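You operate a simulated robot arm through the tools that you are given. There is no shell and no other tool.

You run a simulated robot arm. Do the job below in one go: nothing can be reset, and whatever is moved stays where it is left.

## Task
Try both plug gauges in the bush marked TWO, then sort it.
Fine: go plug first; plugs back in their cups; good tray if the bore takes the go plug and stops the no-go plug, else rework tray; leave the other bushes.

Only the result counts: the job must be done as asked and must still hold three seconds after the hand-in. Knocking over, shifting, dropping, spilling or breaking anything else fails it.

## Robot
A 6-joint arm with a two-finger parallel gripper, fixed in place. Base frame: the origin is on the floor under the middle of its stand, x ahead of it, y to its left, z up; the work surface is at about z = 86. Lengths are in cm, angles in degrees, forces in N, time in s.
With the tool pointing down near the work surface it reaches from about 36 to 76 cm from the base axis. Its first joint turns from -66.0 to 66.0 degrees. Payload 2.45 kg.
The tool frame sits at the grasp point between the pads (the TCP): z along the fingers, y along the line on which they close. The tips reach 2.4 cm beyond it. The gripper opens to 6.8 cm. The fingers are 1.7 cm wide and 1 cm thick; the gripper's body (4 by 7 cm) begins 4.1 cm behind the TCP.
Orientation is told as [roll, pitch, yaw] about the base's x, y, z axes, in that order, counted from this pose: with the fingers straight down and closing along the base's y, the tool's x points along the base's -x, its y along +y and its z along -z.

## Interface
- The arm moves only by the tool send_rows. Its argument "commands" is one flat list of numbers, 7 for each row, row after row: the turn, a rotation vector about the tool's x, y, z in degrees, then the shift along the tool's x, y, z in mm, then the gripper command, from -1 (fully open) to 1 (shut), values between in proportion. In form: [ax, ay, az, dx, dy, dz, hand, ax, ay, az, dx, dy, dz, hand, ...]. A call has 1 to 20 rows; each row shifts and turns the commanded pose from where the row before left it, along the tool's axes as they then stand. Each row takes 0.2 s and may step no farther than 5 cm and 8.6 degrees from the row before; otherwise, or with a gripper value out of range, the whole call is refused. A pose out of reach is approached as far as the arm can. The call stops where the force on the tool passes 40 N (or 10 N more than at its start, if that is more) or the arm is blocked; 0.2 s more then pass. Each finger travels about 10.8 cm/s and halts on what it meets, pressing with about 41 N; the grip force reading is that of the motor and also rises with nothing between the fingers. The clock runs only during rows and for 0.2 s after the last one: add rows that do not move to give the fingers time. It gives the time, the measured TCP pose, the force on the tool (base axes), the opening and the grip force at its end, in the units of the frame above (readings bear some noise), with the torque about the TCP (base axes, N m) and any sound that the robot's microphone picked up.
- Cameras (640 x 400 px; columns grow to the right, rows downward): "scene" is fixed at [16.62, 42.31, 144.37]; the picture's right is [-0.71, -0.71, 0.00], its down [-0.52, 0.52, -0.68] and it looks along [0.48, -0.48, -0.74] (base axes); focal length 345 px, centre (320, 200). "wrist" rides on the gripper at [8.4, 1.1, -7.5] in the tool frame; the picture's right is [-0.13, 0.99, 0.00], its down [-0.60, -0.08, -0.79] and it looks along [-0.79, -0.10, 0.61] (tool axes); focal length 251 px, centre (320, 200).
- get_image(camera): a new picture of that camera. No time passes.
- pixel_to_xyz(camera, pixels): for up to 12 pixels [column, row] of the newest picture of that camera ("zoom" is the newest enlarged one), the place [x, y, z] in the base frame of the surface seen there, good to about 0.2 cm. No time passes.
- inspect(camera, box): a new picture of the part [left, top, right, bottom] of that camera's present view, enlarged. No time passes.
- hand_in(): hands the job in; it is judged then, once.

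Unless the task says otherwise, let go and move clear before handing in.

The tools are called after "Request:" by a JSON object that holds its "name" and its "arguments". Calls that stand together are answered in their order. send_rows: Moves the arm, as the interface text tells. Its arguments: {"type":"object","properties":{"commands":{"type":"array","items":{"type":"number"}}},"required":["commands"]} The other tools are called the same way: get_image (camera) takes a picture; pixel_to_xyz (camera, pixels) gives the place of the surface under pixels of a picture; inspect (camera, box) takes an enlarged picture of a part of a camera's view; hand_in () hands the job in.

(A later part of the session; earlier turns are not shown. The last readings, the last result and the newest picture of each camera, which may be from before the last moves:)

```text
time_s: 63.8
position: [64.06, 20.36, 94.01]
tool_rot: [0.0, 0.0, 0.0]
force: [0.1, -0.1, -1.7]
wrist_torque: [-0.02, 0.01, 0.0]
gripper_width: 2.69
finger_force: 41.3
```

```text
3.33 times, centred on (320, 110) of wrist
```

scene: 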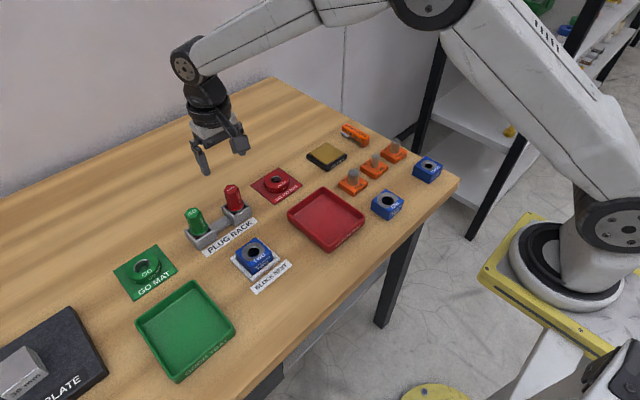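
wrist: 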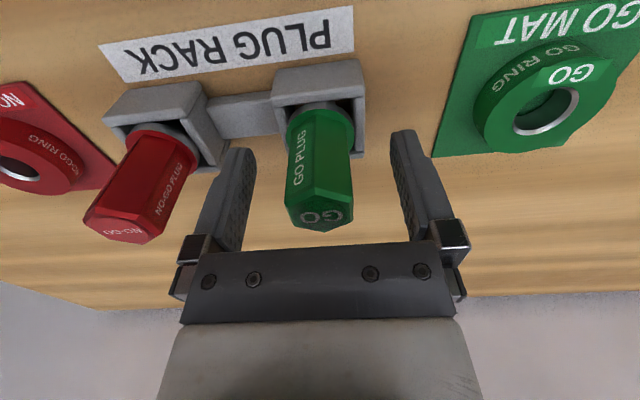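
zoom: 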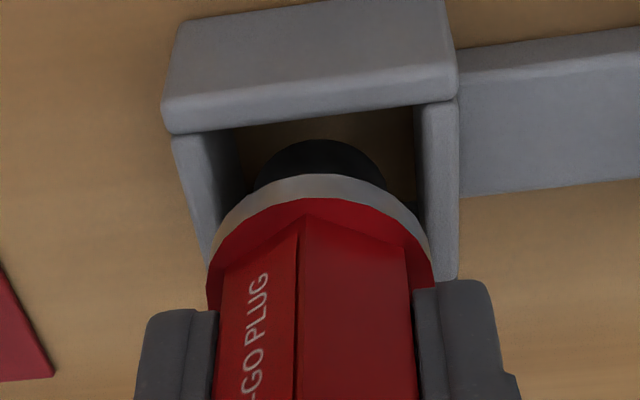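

Looks the same as GO's return: flange centred (wrist 319 vs. 318; scene within ~1 mm). I'll lower 11 mm more in small steps.

Request:
{"name": "send_rows", "arguments": {"commands": [0, 0, 0, 0, 0, 3, 1, 0, 0, 0, 0, 0, 3, 1, 0, 0, 0, 0, 0, 2, 1, 0, 0, 0, 0, 0, 2, 1, 0, 0, 0, 0, 0, 1, 1, 0, 0, 0, 0, 0, 0, 1, 0, 0, 0, 0, 0, 0, 1]}}

Request:
{"name": "inspect", "arguments": {"camera": "scene", "box": [210, 175, 260, 225]}}

Request:
{"name": "inspect", "arguments": {"camera": "wrist", "box": [250, 50, 390, 170]}}

```text
time_s: 65.4
position: [64.12, 20.4, 92.81]
tool_rot: [0.0, 0.0, 0.0]
force: [0.6, 0.0, -1.3]
wrist_torque: [-0.01, 0.01, 0.02]
gripper_width: 2.67
finger_force: 41.0
```

```text
8.00 times, centred on (235, 200) of scene
```

zoom: 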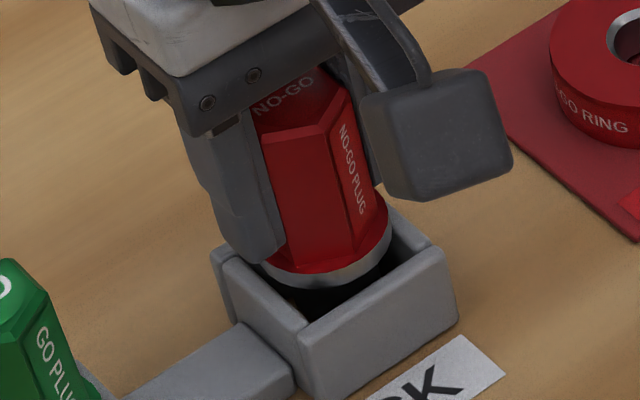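

```text
3.33 times, centred on (320, 110) of wrist
```

zoom: 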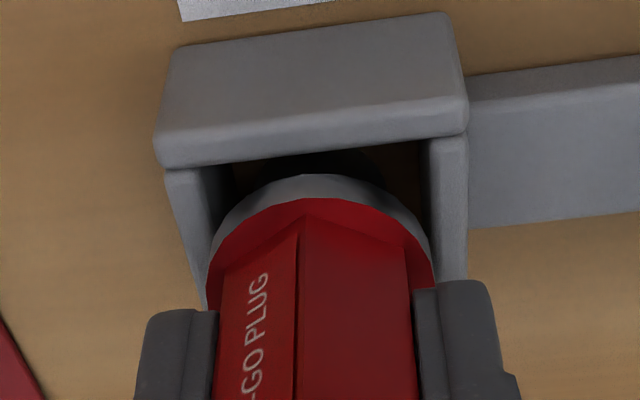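

z=92.81, still free and centred (scene 327 vs. ~329). I'll go on in 1 mm steps to contact.

Request:
{"name": "send_rows", "arguments": {"commands": [0, 0, 0, 0, 0, 1, 1, 0, 0, 0, 0, 0, 1, 1, 0, 0, 0, 0, 0, 0, 1, 0, 0, 0, 0, 0, 0, 1]}}

Request:
{"name": "inspect", "arguments": {"camera": "scene", "box": [210, 175, 260, 225]}}

```text
time_s: 66.4
position: [64.05, 20.28, 92.86]
tool_rot: [0.0, 0.0, 0.0]
force: [0.5, 0.3, -1.4]
wrist_torque: [-0.02, -0.05, 0.0]
gripper_width: 2.66
finger_force: 40.9
```

```text
8.00 times, centred on (235, 200) of scene
```

zoom: 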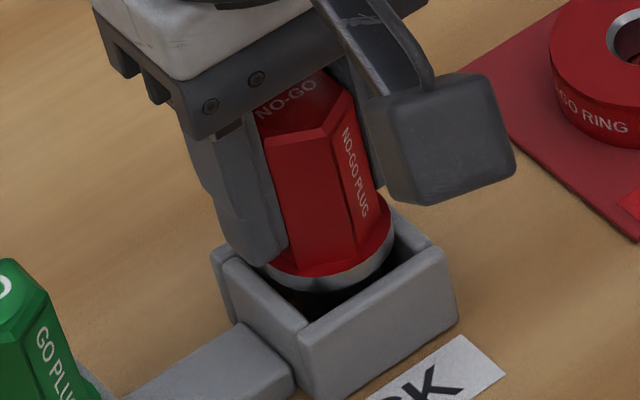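

No contact yet (z≈92.8, force -1.4 N). Two more 1 mm steps.

Request:
{"name": "send_rows", "arguments": {"commands": [0, 0, 0, 0, 0, 1, 1, 0, 0, 0, 0, 0, 1, 1, 0, 0, 0, 0, 0, 0, 1, 0, 0, 0, 0, 0, 0, 1]}}

Request:
{"name": "inspect", "arguments": {"camera": "scene", "box": [210, 175, 260, 225]}}

```text
time_s: 67.4
position: [64.09, 20.55, 92.56]
tool_rot: [0.1, 0.0, 0.0]
force: [-0.4, -0.5, 1.3]
wrist_torque: [0.0, -0.03, 0.03]
gripper_width: 2.67
finger_force: 41.2
```

```text
8.00 times, centred on (235, 200) of scene
```

zoom: 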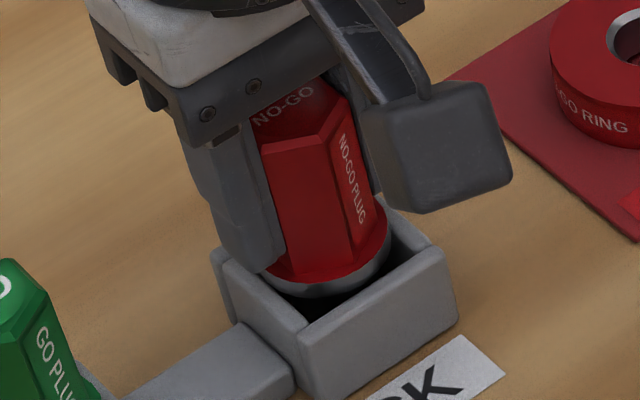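

Force z rose from -1.4 to +1.3 N at z=92.56: just touching down. One more 0.7 mm to confirm seating.

Request:
{"name": "send_rows", "arguments": {"commands": [0, 0, 0, 0, 0, 0.7, 1, 0, 0, 0, 0, 0, 0, 1]}}

Request:
{"name": "inspect", "arguments": {"camera": "wrist", "box": [250, 50, 390, 170]}}

```text
time_s: 68.0
position: [64.1, 20.53, 92.58]
tool_rot: [0.1, -0.2, 0.1]
force: [3.1, -0.6, 6.5]
wrist_torque: [-0.15, -0.05, 0.05]
gripper_width: 2.67
finger_force: 40.9
```

```text
3.33 times, centred on (320, 110) of wrist
```

zoom: 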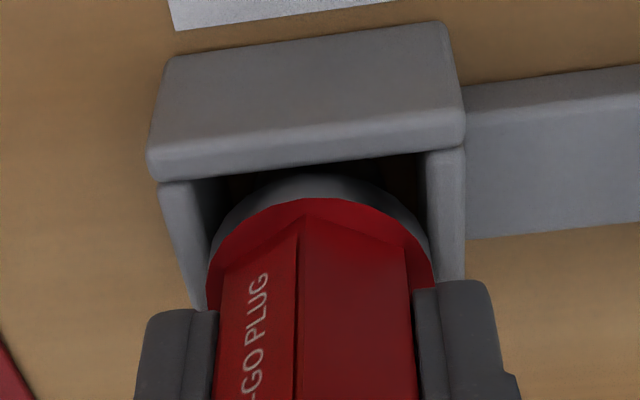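

Contact is firm (6.5 N up) and the flange sits inside the cup's rim. I'll release gently and then open fully.

Request:
{"name": "send_rows", "arguments": {"commands": [0, 0, 0, 0, 0, -0.5, 1, 0, 0, 0, 0, 0, 0, 0.1, 0, 0, 0, 0, 0, 0, 0.1, 0, 0, 0, 0, 0, 0, -0.5, 0, 0, 0, 0, 0, 0, -1, 0, 0, 0, 0, 0, 0, -1]}}

Request:
{"name": "inspect", "arguments": {"camera": "scene", "box": [195, 165, 265, 235]}}

Request:
{"name": "get_image", "arguments": {"camera": "wrist"}}

```text
time_s: 69.4
position: [64.09, 20.44, 92.6]
tool_rot: [0.0, 0.0, 0.0]
force: [0.7, 0.2, 1.2]
wrist_torque: [-0.05, 0.01, 0.02]
gripper_width: 6.81
finger_force: 0.1
```

```text
5.71 times, centred on (230, 200) of scene
```

zoom: 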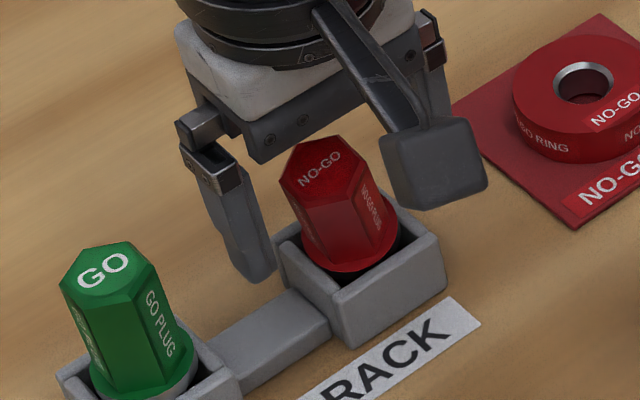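

```text
taken
```

wrist: 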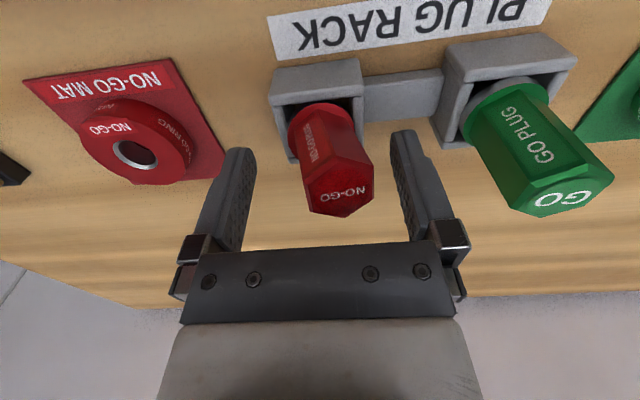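

The NO-GO plug has tilted in its cup after release (wrist: its top leans to the right at (345,190)). I'll hold still and look closely before doing anything.

Request:
{"name": "inspect", "arguments": {"camera": "scene", "box": [210, 175, 250, 215]}}

Request:
{"name": "inspect", "arguments": {"camera": "wrist", "box": [260, 50, 400, 230]}}

Request:
{"name": "inspect", "arguments": {"camera": "scene", "box": [180, 200, 220, 240]}}

```text
10.00 times, centred on (230, 195) of scene
```

zoom: 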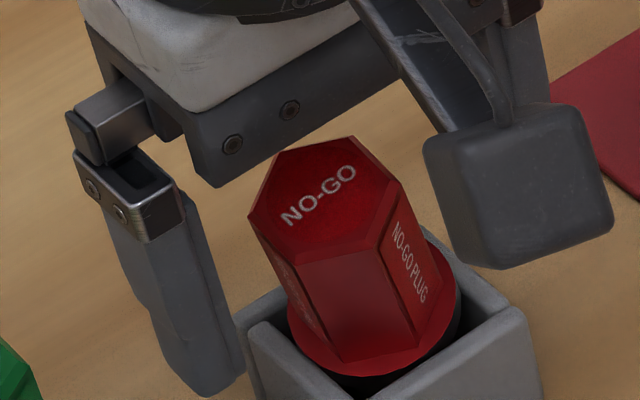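

```text
2.22 times, centred on (330, 140) of wrist
```

zoom: 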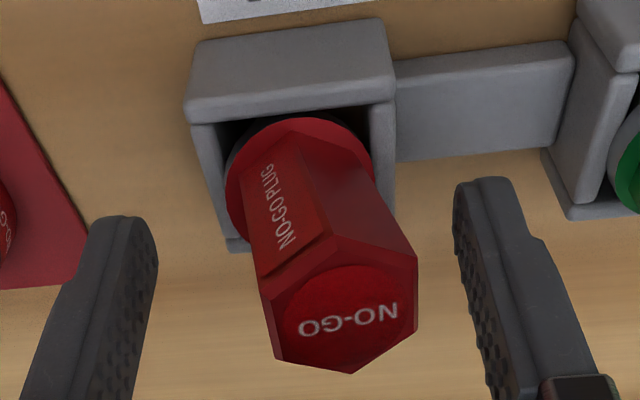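

```text
10.00 times, centred on (200, 220) of scene
```

zoom: 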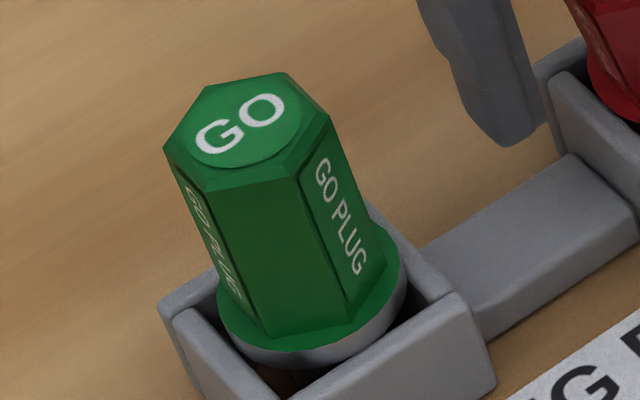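

The GO is upright, but NO-GO leans. I'll measure the tilted plug's top and flange, and the cup rims, in the wrist view.

Request:
{"name": "inspect", "arguments": {"camera": "wrist", "box": [260, 60, 400, 220]}}

Request:
{"name": "pixel_to_xyz", "arguments": {"camera": "zoom", "pixels": [[320, 200]]}}

```text
2.50 times, centred on (330, 140) of wrist
```

zoom: 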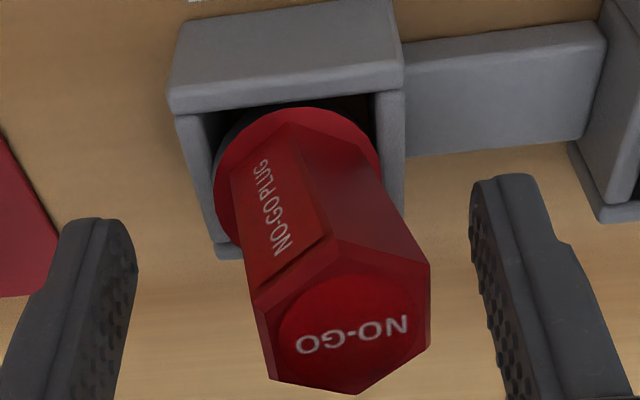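

```text
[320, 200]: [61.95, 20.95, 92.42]
```

Request:
{"name": "pixel_to_xyz", "arguments": {"camera": "zoom", "pixels": [[258, 310], [332, 240], [427, 268], [425, 345], [355, 390], [272, 375], [345, 330], [222, 200], [240, 140], [300, 112], [360, 140], [375, 165]]}}

Request:
{"name": "inspect", "arguments": {"camera": "scene", "box": [213, 180, 253, 220]}}

Request:
{"name": "pixel_to_xyz", "arguments": {"camera": "zoom", "pixels": [[222, 155], [255, 100], [320, 90], [365, 130], [340, 190], [250, 205], [290, 145], [270, 290], [300, 320], [350, 325], [400, 300], [425, 250]]}}

```text
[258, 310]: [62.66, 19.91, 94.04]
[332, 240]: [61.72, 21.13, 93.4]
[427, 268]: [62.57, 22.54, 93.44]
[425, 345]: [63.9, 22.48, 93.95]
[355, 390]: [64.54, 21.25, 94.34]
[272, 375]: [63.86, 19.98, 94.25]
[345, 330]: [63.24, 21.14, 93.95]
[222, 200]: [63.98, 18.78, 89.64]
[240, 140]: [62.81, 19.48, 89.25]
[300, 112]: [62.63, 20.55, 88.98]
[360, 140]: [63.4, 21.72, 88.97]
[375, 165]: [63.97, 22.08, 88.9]
```

```text
10.00 times, centred on (233, 200) of scene
```

zoom: 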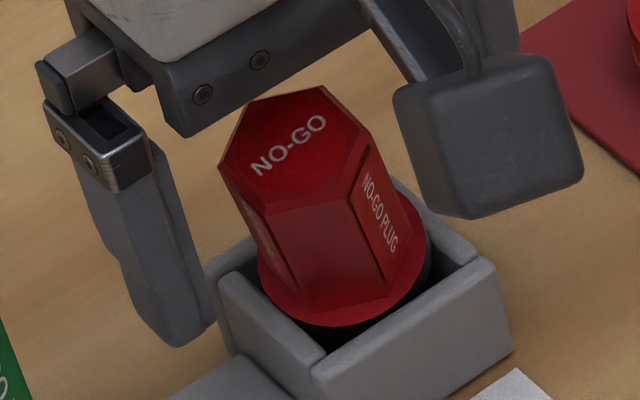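

```text
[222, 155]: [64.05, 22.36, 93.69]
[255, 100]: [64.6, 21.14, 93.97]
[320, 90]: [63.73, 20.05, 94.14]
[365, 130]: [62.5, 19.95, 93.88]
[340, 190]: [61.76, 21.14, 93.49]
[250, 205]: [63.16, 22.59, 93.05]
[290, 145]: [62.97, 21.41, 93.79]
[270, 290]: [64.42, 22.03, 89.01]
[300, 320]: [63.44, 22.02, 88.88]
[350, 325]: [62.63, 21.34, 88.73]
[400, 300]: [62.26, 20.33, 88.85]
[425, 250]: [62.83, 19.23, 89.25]
```

The NO-GO's collar is still at rim height on its +x/-y side but dropped ~0.9 cm on the other, so it leans about 12° toward -x and 11° toward +y: it was released slightly off-centre, and the flange rests on the cup rim. I'll rise clear, then regrip it along its own axis and reseat it more exactly.

Request:
{"name": "send_rows", "arguments": {"commands": [0, 0, 0, 0, 0, -10, -1, 0, 0, 0, 0, 0, -20, -1, 0, 0, 0, 0, 0, -30, -1, 0, 0, 0, 0, 0, -30, -1, 0, 0, 0, 0, 0, 0, -1, 0, 0, 0, 0, 0, 0, -1]}}

Request:
{"name": "inspect", "arguments": {"camera": "wrist", "box": [260, 10, 440, 130]}}

Request:
{"name": "inspect", "arguments": {"camera": "scene", "box": [175, 170, 265, 250]}}

```text
time_s: 70.8
position: [64.11, 20.27, 101.7]
tool_rot: [0.0, 0.0, 0.0]
force: [0.4, 0.6, -0.3]
wrist_torque: [-0.02, 0.01, -0.01]
gripper_width: 6.8
finger_force: 0.0
```

```text
3.33 times, centred on (350, 70) of wrist
```

zoom: 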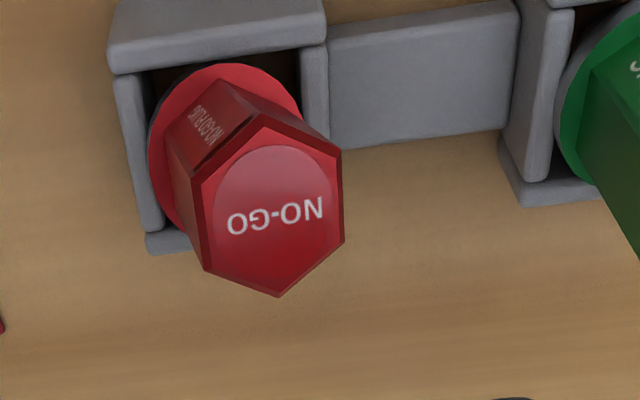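

```text
5.00 times, centred on (220, 210) of scene
```

zoom: 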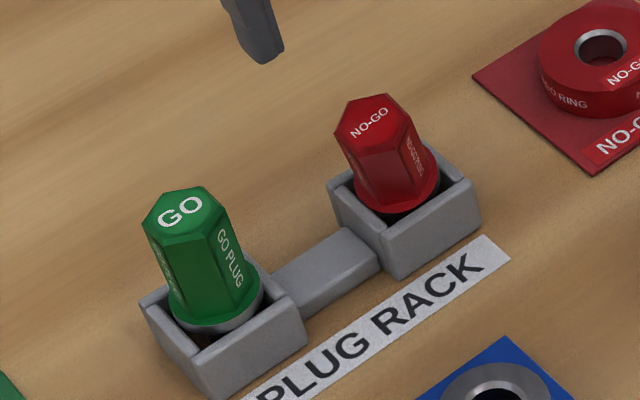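

Now with a clear view from above I'll measure the tilted plug's top corners and collar again for a better axis.

Request:
{"name": "inspect", "arguments": {"camera": "wrist", "box": [270, 20, 390, 110]}}

Request:
{"name": "pixel_to_xyz", "arguments": {"camera": "zoom", "pixels": [[320, 200]]}}

```text
4.44 times, centred on (330, 65) of wrist
```

zoom: 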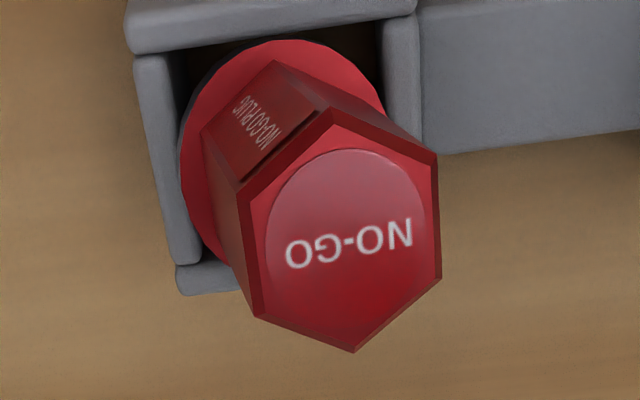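

```text
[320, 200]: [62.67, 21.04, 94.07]
```

Request:
{"name": "pixel_to_xyz", "arguments": {"camera": "zoom", "pixels": [[246, 190], [333, 114], [430, 160], [433, 272], [354, 342], [260, 308], [343, 230], [188, 150], [225, 75], [290, 46], [350, 70], [376, 98]]}}

Request:
{"name": "inspect", "arguments": {"camera": "scene", "box": [213, 175, 253, 215]}}

Request:
{"name": "pixel_to_xyz", "arguments": {"camera": "zoom", "pixels": [[320, 200]]}}

```text
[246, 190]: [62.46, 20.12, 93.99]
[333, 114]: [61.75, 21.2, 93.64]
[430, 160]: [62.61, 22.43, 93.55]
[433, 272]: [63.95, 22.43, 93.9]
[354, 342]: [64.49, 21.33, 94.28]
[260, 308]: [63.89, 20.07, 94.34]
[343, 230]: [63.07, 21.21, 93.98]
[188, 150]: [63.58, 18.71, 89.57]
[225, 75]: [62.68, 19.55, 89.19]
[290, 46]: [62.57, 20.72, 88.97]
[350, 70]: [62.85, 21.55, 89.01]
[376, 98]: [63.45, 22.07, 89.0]
```

```text
10.00 times, centred on (233, 195) of scene
```

zoom: 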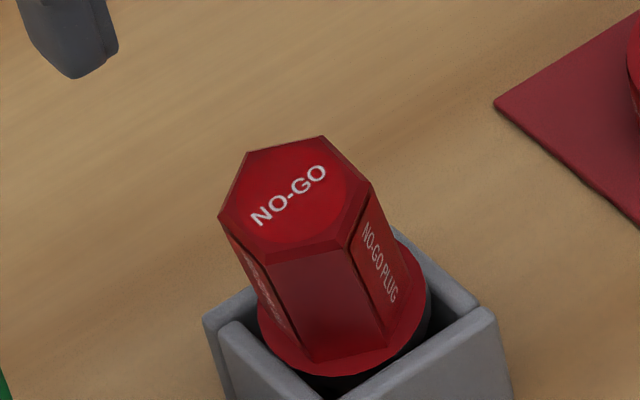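

```text
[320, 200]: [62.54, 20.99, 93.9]
```

Fits agree: the plug's axis leans ~12.7° toward -x and ~10.7° toward +y, collar centre near (64.15, 20.45, 89.4). I'll move to a point 8 cm back along that axis and tilt the tool to match it.

Request:
{"name": "send_rows", "arguments": {"commands": [0, 0, 0, 12.5, 11.3, 5.4, -1, 0, 0, 0, 12.4, 11.3, 5.4, -1, 5.225, -6.25, 0, 0, 0, 0, -1, 5.225, -6.25, 0, 0, 0, 0, -1, 0, 0, 0, 0, 0, 0, -1, 0, 0, 0, 0, 0, 0, -1, 0, 0, 0, 0, 0, 0, -1]}}

Request:
{"name": "get_image", "arguments": {"camera": "wrist"}}

Request:
{"name": "inspect", "arguments": {"camera": "scene", "box": [165, 130, 285, 250]}}

```text
time_s: 72.4
position: [61.63, 22.65, 100.51]
tool_rot: [-10.6, -12.4, 1.1]
force: [0.4, 0.1, 0.1]
wrist_torque: [-0.01, -0.05, 0.02]
gripper_width: 6.77
finger_force: 0.0
```

```text
taken
```

wrist: 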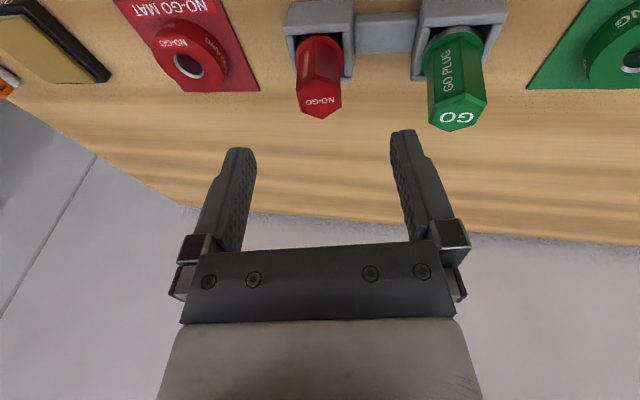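

```text
3.33 times, centred on (225, 190) of scene
```

zoom: 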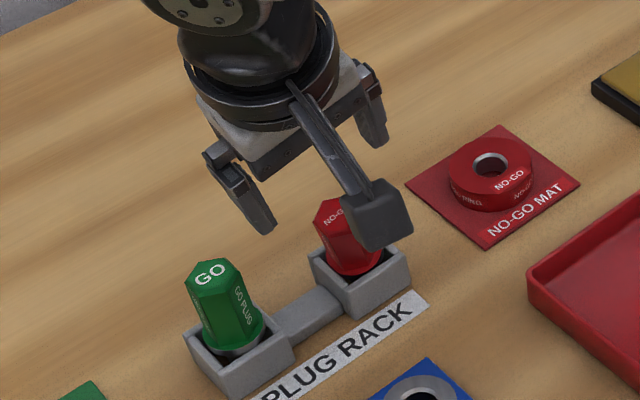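

The tool now matches the plug's lean; in the wrist view the plug stands straight on the centre column (320). I'll approach 55 mm along the tool axis and check clearance.

Request:
{"name": "send_rows", "arguments": {"commands": [0, 0, 0, 0, 0, 15, -1, 0, 0, 0, 0, 0, 20, -1, 0, 0, 0, 0, 0, 15, -1, 0, 0, 0, 0, 0, 5, -1, 0, 0, 0, 0, 0, 0, -1, 0, 0, 0, 0, 0, 0, -1, 0, 0, 0, 0, 0, 0, -1]}}

Request:
{"name": "get_image", "arguments": {"camera": "wrist"}}

Request:
{"name": "inspect", "arguments": {"camera": "scene", "box": [175, 150, 275, 250]}}

```text
time_s: 74.0
position: [62.71, 21.68, 95.26]
tool_rot: [-10.5, -12.5, 1.0]
force: [0.1, 0.4, 0.3]
wrist_torque: [0.0, -0.02, 0.02]
gripper_width: 6.79
finger_force: 0.1
```

```text
taken
```

wrist: 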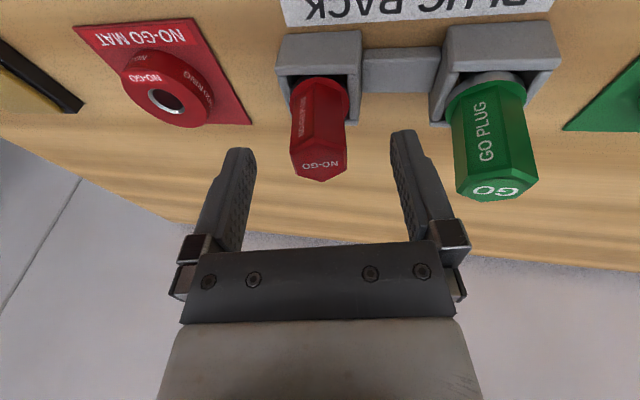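

```text
4.00 times, centred on (225, 200) of scene
```

zoom: 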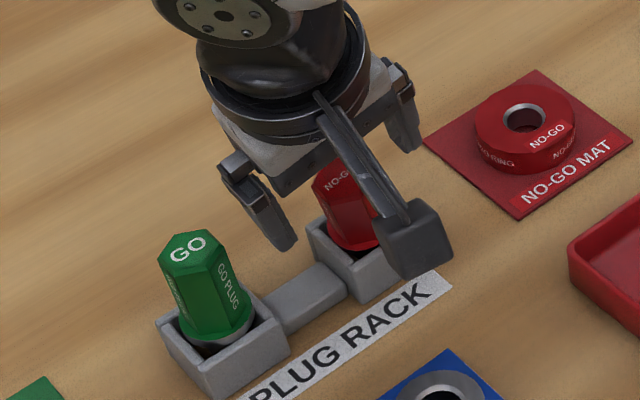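

The plug is centred between the fingers (column ~319) with ample room to the GO plug. I'll advance 22 mm further.

Request:
{"name": "send_rows", "arguments": {"commands": [0, 0, 0, 0, 0, 8, -1, 0, 0, 0, 0, 0, 8, -1, 0, 0, 0, 0, 0, 6, -1, 0, 0, 0, 0, 0, 0, -1, 0, 0, 0, 0, 0, 0, -0.3, 0, 0, 0, 0, 0, 0, -0.3]}}

Request:
{"name": "inspect", "arguments": {"camera": "wrist", "box": [220, 80, 420, 260]}}

Request:
{"name": "inspect", "arguments": {"camera": "scene", "box": [195, 165, 265, 235]}}

```text
time_s: 75.4
position: [63.15, 21.3, 93.1]
tool_rot: [-10.6, -12.4, 1.1]
force: [0.0, 0.0, -0.1]
wrist_torque: [-0.01, 0.0, -0.03]
gripper_width: 4.41
finger_force: 0.0
```

```text
2.22 times, centred on (320, 170) of wrist
```

zoom: 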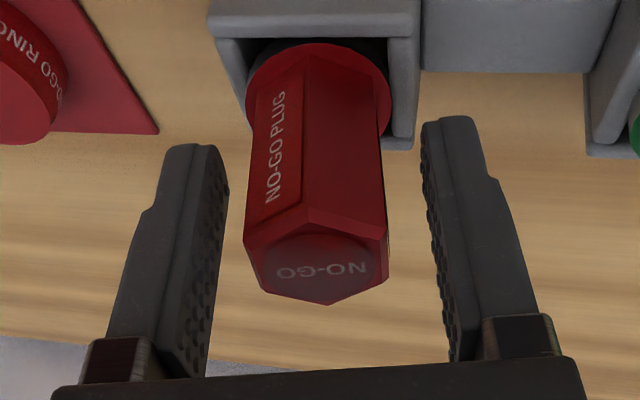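

```text
5.71 times, centred on (230, 200) of scene
```

zoom: 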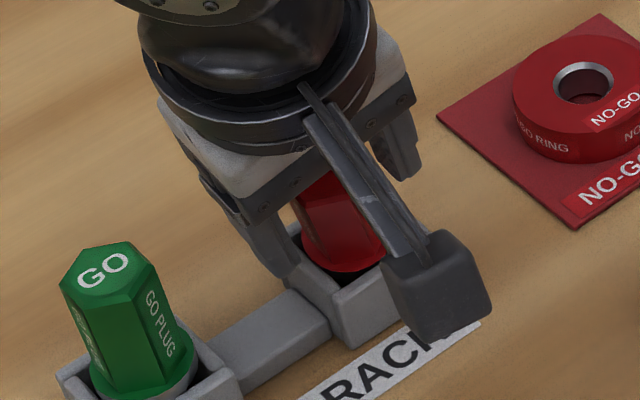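

Plug at 316 in the zoom is centred for the grip (317 before). I'll close gently on it.

Request:
{"name": "send_rows", "arguments": {"commands": [0, 0, 0, 0, 0, 0, 0, 0, 0, 0, 0, 0, 0, 0.15, 0, 0, 0, 0, 0, 0, 0.22, 0, 0, 0, 0, 0, 0, 0.3, 0, 0, 0, 0, 0, 0, 1, 0, 0, 0, 0, 0, 0, 1, 0, 0, 0, 0, 0, 0, 1]}}

Request:
{"name": "inspect", "arguments": {"camera": "wrist", "box": [220, 80, 420, 260]}}

Request:
{"name": "inspect", "arguments": {"camera": "scene", "box": [195, 165, 265, 235]}}

```text
time_s: 77.0
position: [63.22, 21.26, 93.13]
tool_rot: [-10.6, -12.3, 1.1]
force: [-1.1, -4.3, 1.2]
wrist_torque: [-0.18, 0.0, 0.0]
gripper_width: 2.65
finger_force: 41.2
```

```text
2.22 times, centred on (320, 170) of wrist
```

zoom: 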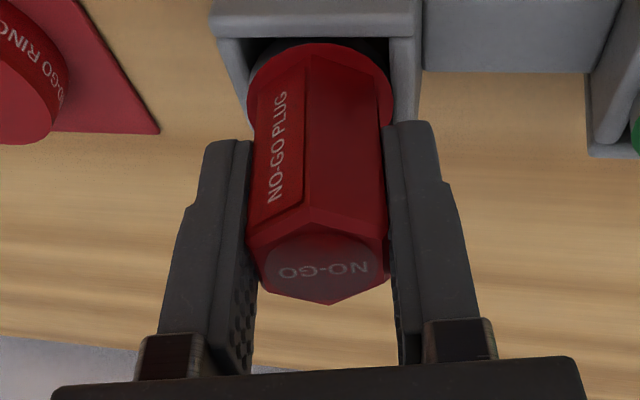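

```text
5.71 times, centred on (230, 200) of scene
```

zoom: 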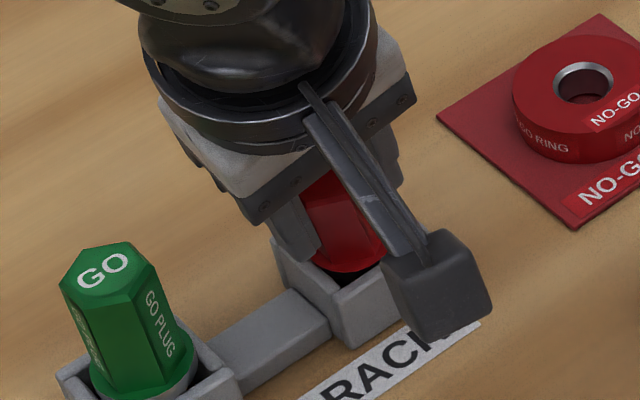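

Gripped at 2.65 cm with only ~4 N contact force. I'll lift straight up (base z) gently: 3 mm steps first, then more.

Request:
{"name": "send_rows", "arguments": {"commands": [0, 0, 0, -0.65, -0.54, -2.9, 1, 0, 0, 0, -0.65, -0.54, -2.9, 1, 0, 0, 0, -0.65, -0.54, -2.9, 1, 0, 0, 0, -0.65, -0.54, -2.9, 1, 0, 0, 0, 0, 0, 0, 1]}}

Request:
{"name": "inspect", "arguments": {"camera": "scene", "box": [195, 165, 265, 235]}}

Request:
{"name": "inspect", "arguments": {"camera": "wrist", "box": [220, 60, 420, 240]}}

```text
time_s: 78.2
position: [63.21, 21.29, 94.23]
tool_rot: [-10.8, -12.4, 1.2]
force: [-7.4, 0.4, -4.8]
wrist_torque: [0.07, 0.56, -0.05]
gripper_width: 2.68
finger_force: 40.9
```

```text
5.71 times, centred on (230, 200) of scene
```

zoom: 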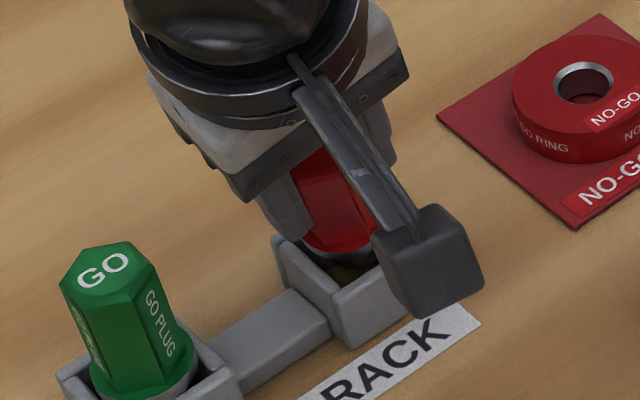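

```text
2.22 times, centred on (320, 150) of wrist
```

zoom: 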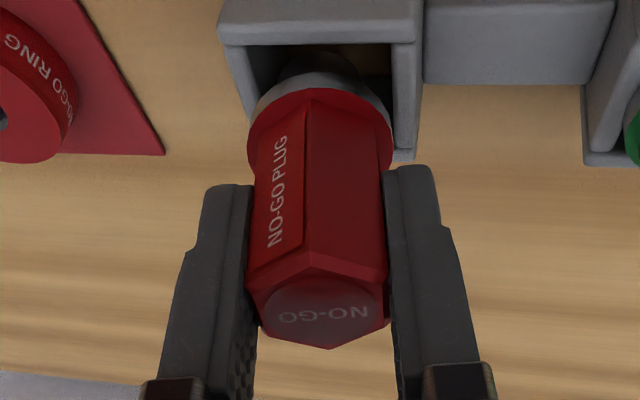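

The lift works but the tip brushes the +x wall (force -7.4 N in x). I'll ease 2 mm toward -x, then keep lifting straight up.

Request:
{"name": "send_rows", "arguments": {"commands": [0, 0, 0, 1.95, 0, -0.43, 1, 0, 0, 0, 0, 0, 0, 1, 0, 0, 0, 0, 0, 0, 1]}}

```text
time_s: 79.0
position: [63.17, 21.41, 94.44]
tool_rot: [-10.5, -12.6, 1.2]
force: [-0.9, -0.4, -1.6]
wrist_torque: [0.0, 0.0, 0.01]
gripper_width: 2.64
finger_force: 40.9
```

Side force is gone (-0.9 N). Continuing the vertical lift.

Request:
{"name": "send_rows", "arguments": {"commands": [0, 0, 0, -0.65, -0.54, -2.9, 1, 0, 0, 0, -0.65, -0.54, -2.9, 1, 0, 0, 0, -0.86, -0.72, -3.84, 1, 0, 0, 0, -1.08, -0.9, -4.8, 1, 0, 0, 0, -1.08, -0.9, -4.8, 1, 0, 0, 0, 0, 0, 0, 1]}}

Request:
{"name": "inspect", "arguments": {"camera": "scene", "box": [195, 165, 265, 235]}}

```text
time_s: 80.4
position: [63.19, 21.4, 96.26]
tool_rot: [-10.6, -12.4, 1.1]
force: [0.9, 0.0, -0.8]
wrist_torque: [0.03, 0.01, -0.02]
gripper_width: 2.65
finger_force: 41.4
```

```text
5.71 times, centred on (230, 200) of scene
```

zoom: 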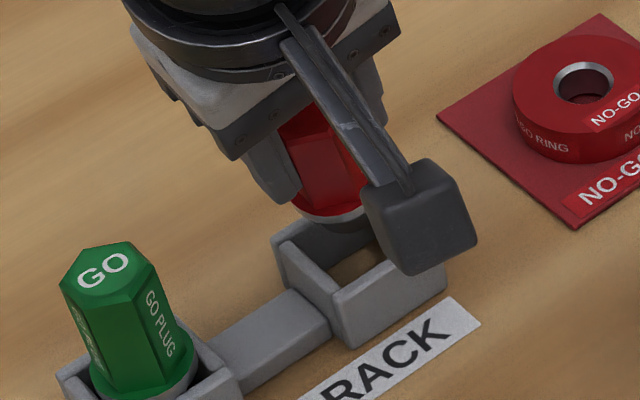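

Nearly clear, no force. I'll lift 5 cm more and then turn the tool back to vertical.

Request:
{"name": "send_rows", "arguments": {"commands": [0, 0, 0, -2.16, -1.8, -9.6, 1, 0, 0, 0, -3.24, -2.7, -14.4, 1, 0, 0, 0, -4.3, -3.6, -19.2, 1, 0, 0, 0, -2.16, -1.8, -9.6, 1, -5.225, 6.25, 0, 0, 0, 0, 1, -5.225, 6.25, 0, 0, 0, 0, 1, 0, 0, 0, 0, 0, 0, 1, 0, 0, 0, 0, 0, 0, 1, 0, 0, 0, 0, 0, 0, 1]}}

Request:
{"name": "inspect", "arguments": {"camera": "scene", "box": [200, 130, 280, 220]}}

Request:
{"name": "get_image", "arguments": {"camera": "wrist"}}

```text
time_s: 82.4
position: [63.05, 21.35, 101.89]
tool_rot: [0.1, 0.0, -0.1]
force: [0.4, 0.1, -2.2]
wrist_torque: [-0.01, 0.0, 0.02]
gripper_width: 2.64
finger_force: 41.0
```

```text
4.44 times, centred on (240, 175) of scene
```

zoom: 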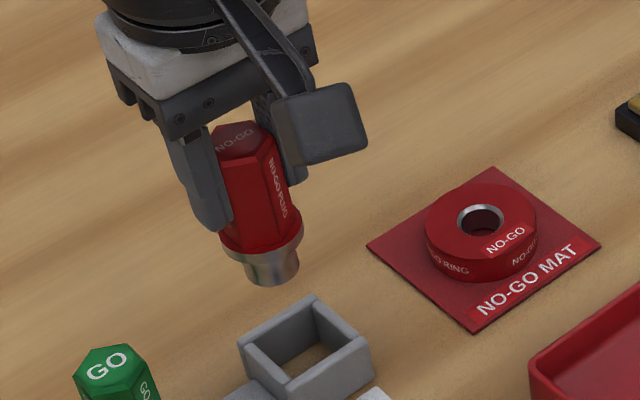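

```text
taken
```

wrist: 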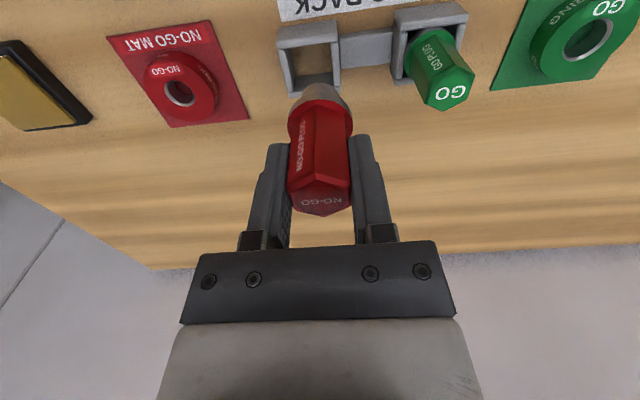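

The plug now hangs vertical in the grip (scene slope 0.26 vs. 0.276 expected for a vertical line). I'll measure flange and shaft for its offset from the TCP, and the cup's opening, to centre it well.

Request:
{"name": "inspect", "arguments": {"camera": "scene", "box": [210, 170, 250, 210]}}

Request:
{"name": "pixel_to_xyz", "arguments": {"camera": "zoom", "pixels": [[320, 200]]}}

Request:
{"name": "inspect", "arguments": {"camera": "scene", "box": [216, 195, 246, 225]}}

```text
10.00 times, centred on (230, 190) of scene
```

zoom: 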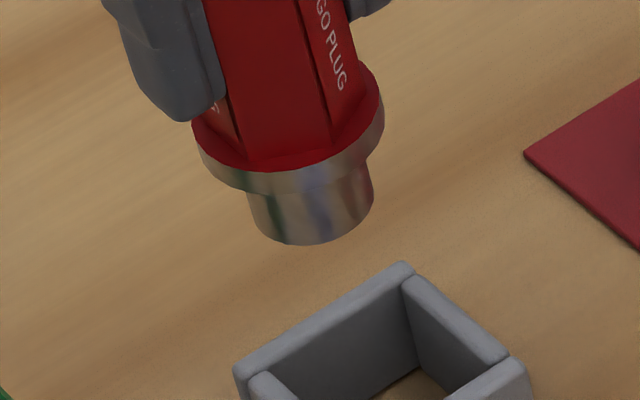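

```text
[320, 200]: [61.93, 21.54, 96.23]
```

```text
13.33 times, centred on (231, 210) of scene
```

zoom: 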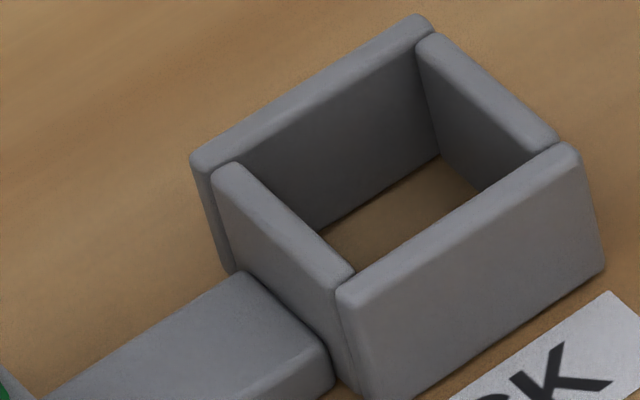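

Before placing, I want to see how the well-seated GO sits on its cup rim, to know how much overlap there is.

Request:
{"name": "inspect", "arguments": {"camera": "scene", "box": [185, 215, 215, 245]}}

Request:
{"name": "inspect", "arguments": {"camera": "wrist", "box": [385, 0, 485, 110]}}

Request:
{"name": "inspect", "arguments": {"camera": "wrist", "box": [265, 10, 365, 120]}}

```text
13.33 times, centred on (200, 230) of scene
```

zoom: 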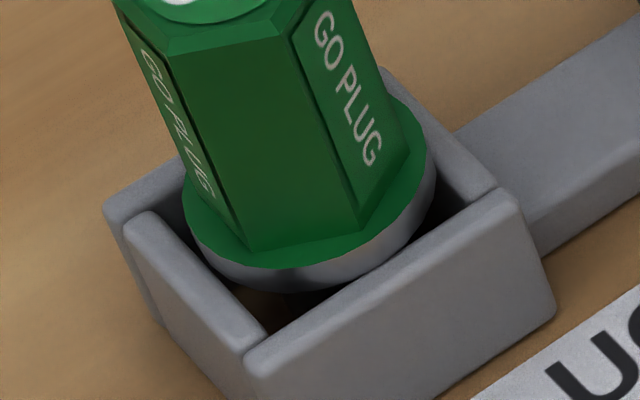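

```text
3.64 times, centred on (435, 55) of wrist
```

zoom: 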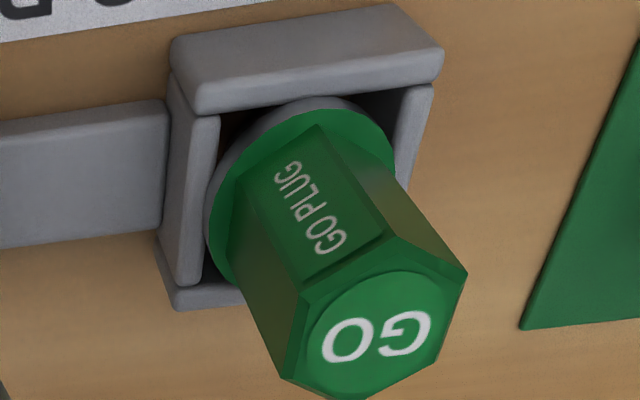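

```text
3.64 times, centred on (315, 65) of wrist
```

zoom: 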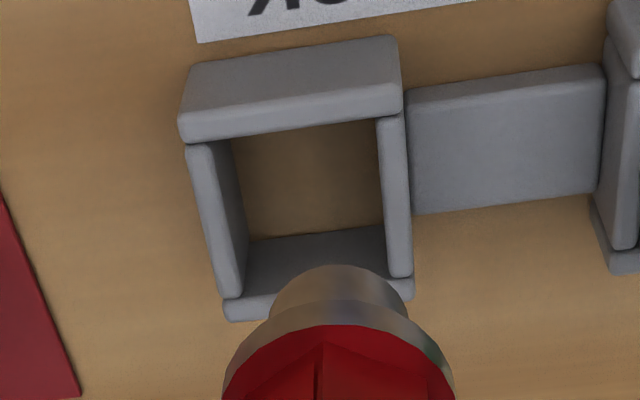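

The GO hangs on its cup by the flange with only ~1 mm overlap per wall, so centring must be good. I'll move the NO-GO over its cup and lower until the flange is ~1.5 cm above the rim, then compare in detail.

Request:
{"name": "send_rows", "arguments": {"commands": [0, 0, 0, -10.5, -9.5, 0, 1, 0, 0, 0, 0, 0, 20, 1, 0, 0, 0, 0, 0, 20, 1, 0, 0, 0, 0, 0, 15, 1, 0, 0, 0, 0, 0, 10, 1, 0, 0, 0, 0, 0, 0, 1, 0, 0, 0, 0, 0, 0, 1, 0, 0, 0, 0, 0, 0, 1]}}

Request:
{"name": "inspect", "arguments": {"camera": "scene", "box": [216, 185, 246, 225]}}

Request:
{"name": "inspect", "arguments": {"camera": "wrist", "box": [260, 30, 380, 150]}}

```text
time_s: 84.2
position: [64.0, 20.41, 95.3]
tool_rot: [-0.1, 0.0, 0.0]
force: [0.8, -0.7, -1.5]
wrist_torque: [0.0, -0.02, -0.01]
gripper_width: 2.65
finger_force: 40.6
```

```text
10.00 times, centred on (231, 205) of scene
```

zoom: 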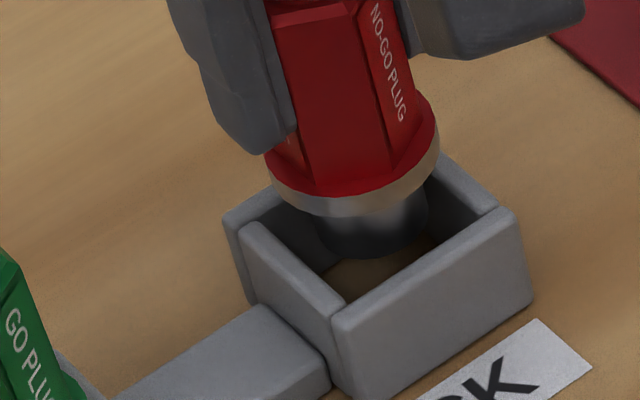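

```text
3.33 times, centred on (320, 90) of wrist
```

zoom: 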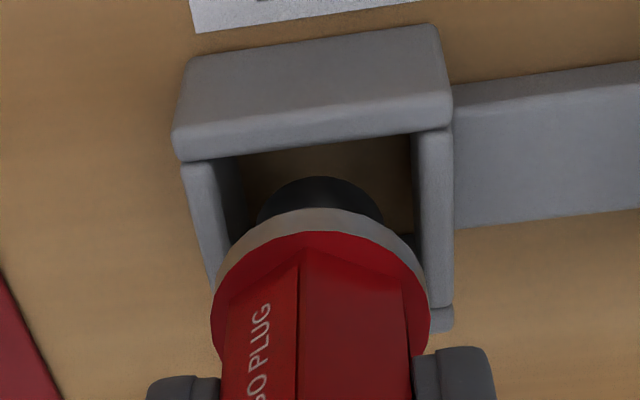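

Careful projection puts the plug within ~0.7 mm of the cup centre (about -0.7 mm in y). I'll trim y +0.6 mm and lower 13 mm, then recheck closely.

Request:
{"name": "send_rows", "arguments": {"commands": [0, 0, 0, 0, 0.6, 3, 1, 0, 0, 0, 0, 0, 4, 1, 0, 0, 0, 0, 0, 4, 1, 0, 0, 0, 0, 0, 2, 1, 0, 0, 0, 0, 0, 0, 1, 0, 0, 0, 0, 0, 0, 1, 0, 0, 0, 0, 0, 0, 1]}}

Request:
{"name": "inspect", "arguments": {"camera": "scene", "box": [220, 190, 250, 220]}}

Request:
{"name": "inspect", "arguments": {"camera": "wrist", "box": [260, 40, 380, 140]}}

```text
time_s: 85.8
position: [64.22, 20.43, 94.04]
tool_rot: [-0.1, 0.1, 0.0]
force: [0.9, 0.4, -1.6]
wrist_torque: [-0.01, -0.02, 0.02]
gripper_width: 2.65
finger_force: 40.6
```

```text
13.33 times, centred on (235, 205) of scene
```

zoom: 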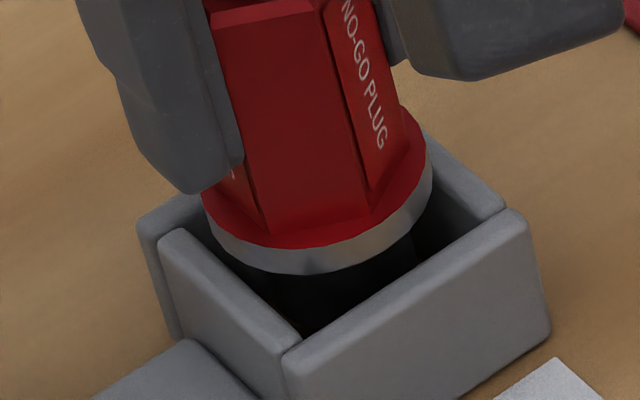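

```text
4.00 times, centred on (320, 90) of wrist
```

zoom: 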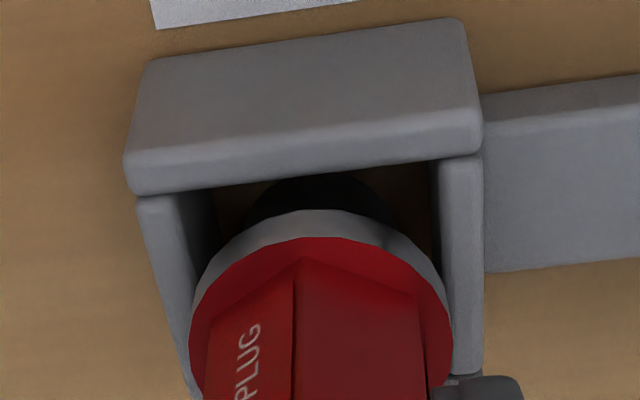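

Now it reads x=64.22, and the projection agrees: ~1.3 mm too far in +x, y fine. I'll shift x -1.2 mm and recheck.

Request:
{"name": "send_rows", "arguments": {"commands": [0, 0, 0, 1.2, 0.2, 0, 1, 0, 0, 0, 0, 0, 1, 1, 0, 0, 0, 0, 0, 1, 1, 0, 0, 0, 0, 0, 0, 1, 0, 0, 0, 0, 0, 0, 1, 0, 0, 0, 0, 0, 0, 1]}}

Request:
{"name": "inspect", "arguments": {"camera": "scene", "box": [220, 190, 250, 220]}}

Request:
{"name": "inspect", "arguments": {"camera": "wrist", "box": [260, 40, 380, 140]}}

```text
time_s: 87.2
position: [64.06, 20.46, 93.83]
tool_rot: [0.0, 0.0, 0.0]
force: [0.3, 0.6, -1.1]
wrist_torque: [0.04, -0.02, -0.02]
gripper_width: 2.66
finger_force: 41.0
```

```text
13.33 times, centred on (235, 205) of scene
```

zoom: 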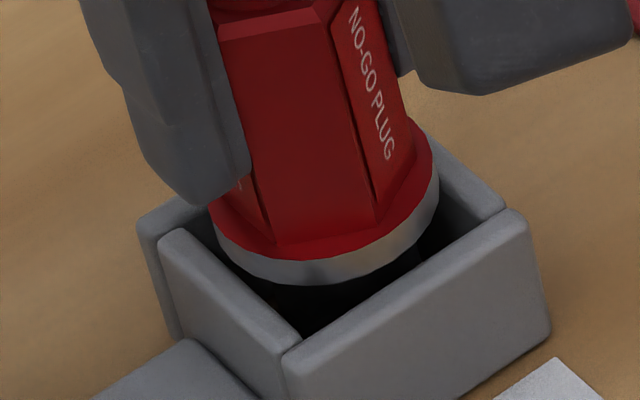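

```text
4.00 times, centred on (320, 90) of wrist
```

zoom: 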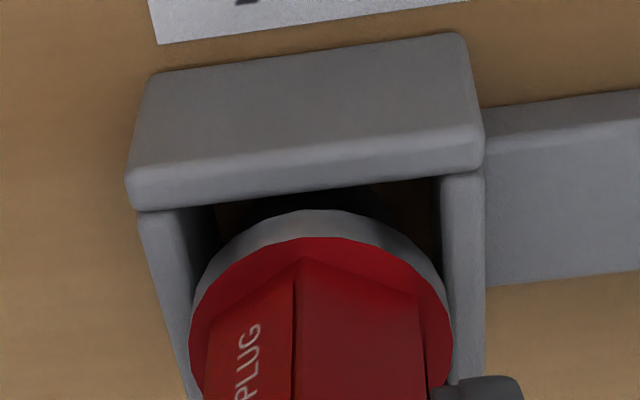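

Now centred to within ~0.5 mm (flange at col 324.5 vs. 327 expected, bottom at 286 vs. 288). I'll lower in 1 mm steps to contact.

Request:
{"name": "send_rows", "arguments": {"commands": [0, 0, 0, 0, 0, 1, 1, 0, 0, 0, 0, 0, 1, 1, 0, 0, 0, 0, 0, 0, 1, 0, 0, 0, 0, 0, 0, 1]}}

Request:
{"name": "inspect", "arguments": {"camera": "scene", "box": [220, 190, 250, 220]}}

```text
time_s: 88.2
position: [63.98, 20.45, 93.47]
tool_rot: [-0.1, -0.1, 0.0]
force: [-0.6, -0.4, -1.4]
wrist_torque: [-0.01, -0.01, -0.04]
gripper_width: 2.62
finger_force: 40.9
```

```text
13.33 times, centred on (235, 205) of scene
```

zoom: 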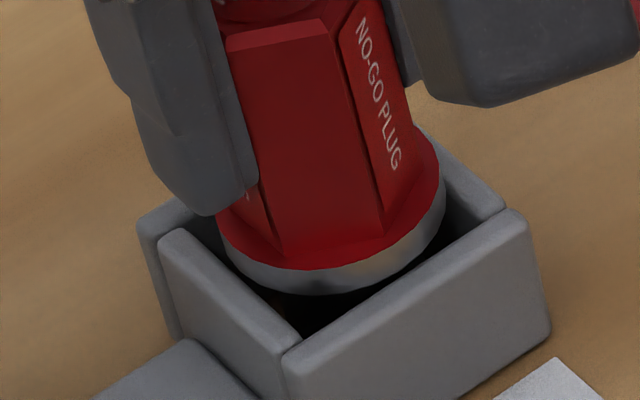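

Flange is about at rim height, still free and centred (331 vs. 330). Two more 1 mm steps.

Request:
{"name": "send_rows", "arguments": {"commands": [0, 0, 0, 0, 0, 1, 1, 0, 0, 0, 0, 0, 0, 1, 0, 0, 0, 0, 0, 0, 1]}}

Request:
{"name": "inspect", "arguments": {"camera": "scene", "box": [220, 190, 250, 220]}}

```text
time_s: 89.0
position: [63.96, 20.46, 93.49]
tool_rot: [0.1, -0.1, 0.0]
force: [-1.8, 0.4, 2.0]
wrist_torque: [-0.02, 0.0, 0.02]
gripper_width: 2.66
finger_force: 41.0
```

```text
13.33 times, centred on (235, 205) of scene
```

zoom: 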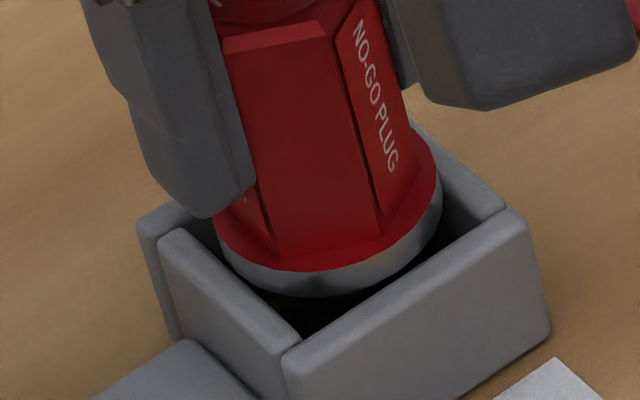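

Light contact (+2 N) with almost no torque, a balanced seat this time. I'll add 0.5 mm and then open the fingers by only a hair to watch for any lean.

Request:
{"name": "send_rows", "arguments": {"commands": [0, 0, 0, 0, 0, 0.5, 1, 0, 0, 0, 0, 0, 0, 1]}}

Request:
{"name": "inspect", "arguments": {"camera": "wrist", "box": [260, 40, 380, 140]}}

```text
time_s: 89.6
position: [63.97, 20.44, 93.48]
tool_rot: [0.0, -0.2, 0.0]
force: [-0.3, -1.2, 4.9]
wrist_torque: [-0.01, -0.04, 0.01]
gripper_width: 2.66
finger_force: 41.2
```

```text
4.00 times, centred on (320, 90) of wrist
```

zoom: 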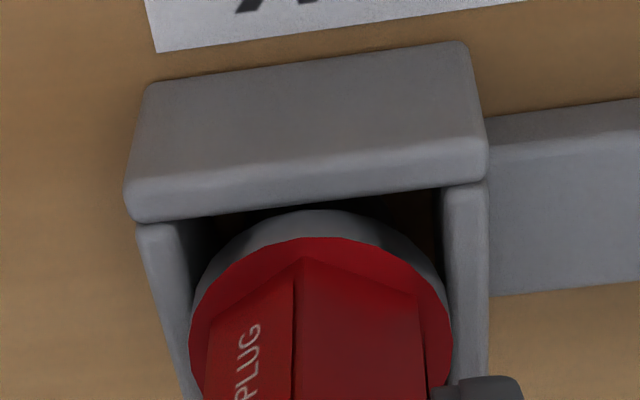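

Balanced contact (4.9 N, torque ~0.04). I'll open to ~2.8 cm only and look.

Request:
{"name": "send_rows", "arguments": {"commands": [0, 0, 0, 0, 0, 0, 0.19, 0, 0, 0, 0, 0, 0, 0.17, 0, 0, 0, 0, 0, 0, 0.17, 0, 0, 0, 0, 0, 0, 0.17]}}

Request:
{"name": "inspect", "arguments": {"camera": "scene", "box": [215, 180, 255, 220]}}

Request:
{"name": "inspect", "arguments": {"camera": "wrist", "box": [220, 60, 420, 240]}}

```text
time_s: 90.6
position: [63.96, 20.39, 93.59]
tool_rot: [0.1, 0.0, 0.0]
force: [0.3, -0.2, 0.0]
wrist_torque: [-0.01, 0.0, -0.02]
gripper_width: 2.82
finger_force: 0.0
```

```text
10.00 times, centred on (235, 200) of scene
```

zoom: 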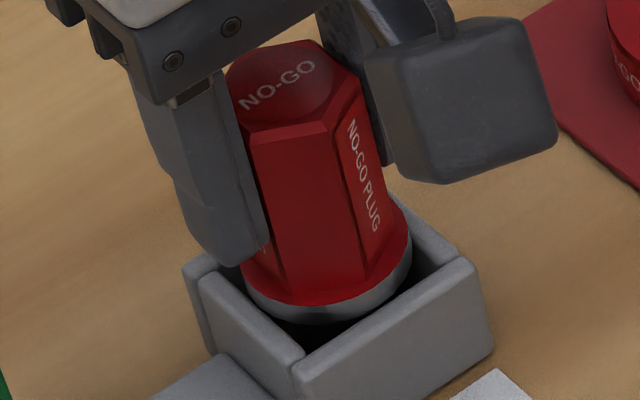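

```text
2.22 times, centred on (320, 150) of wrist
```

zoom: 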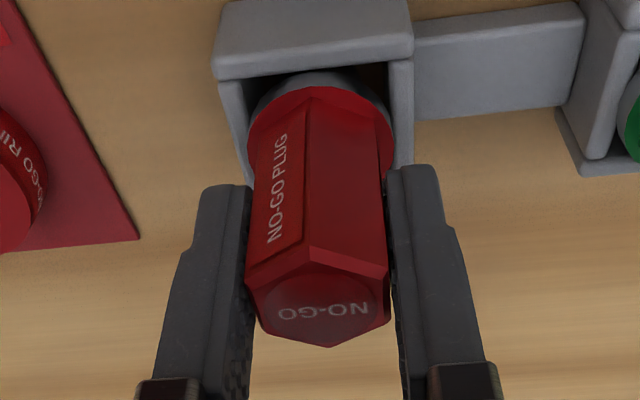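

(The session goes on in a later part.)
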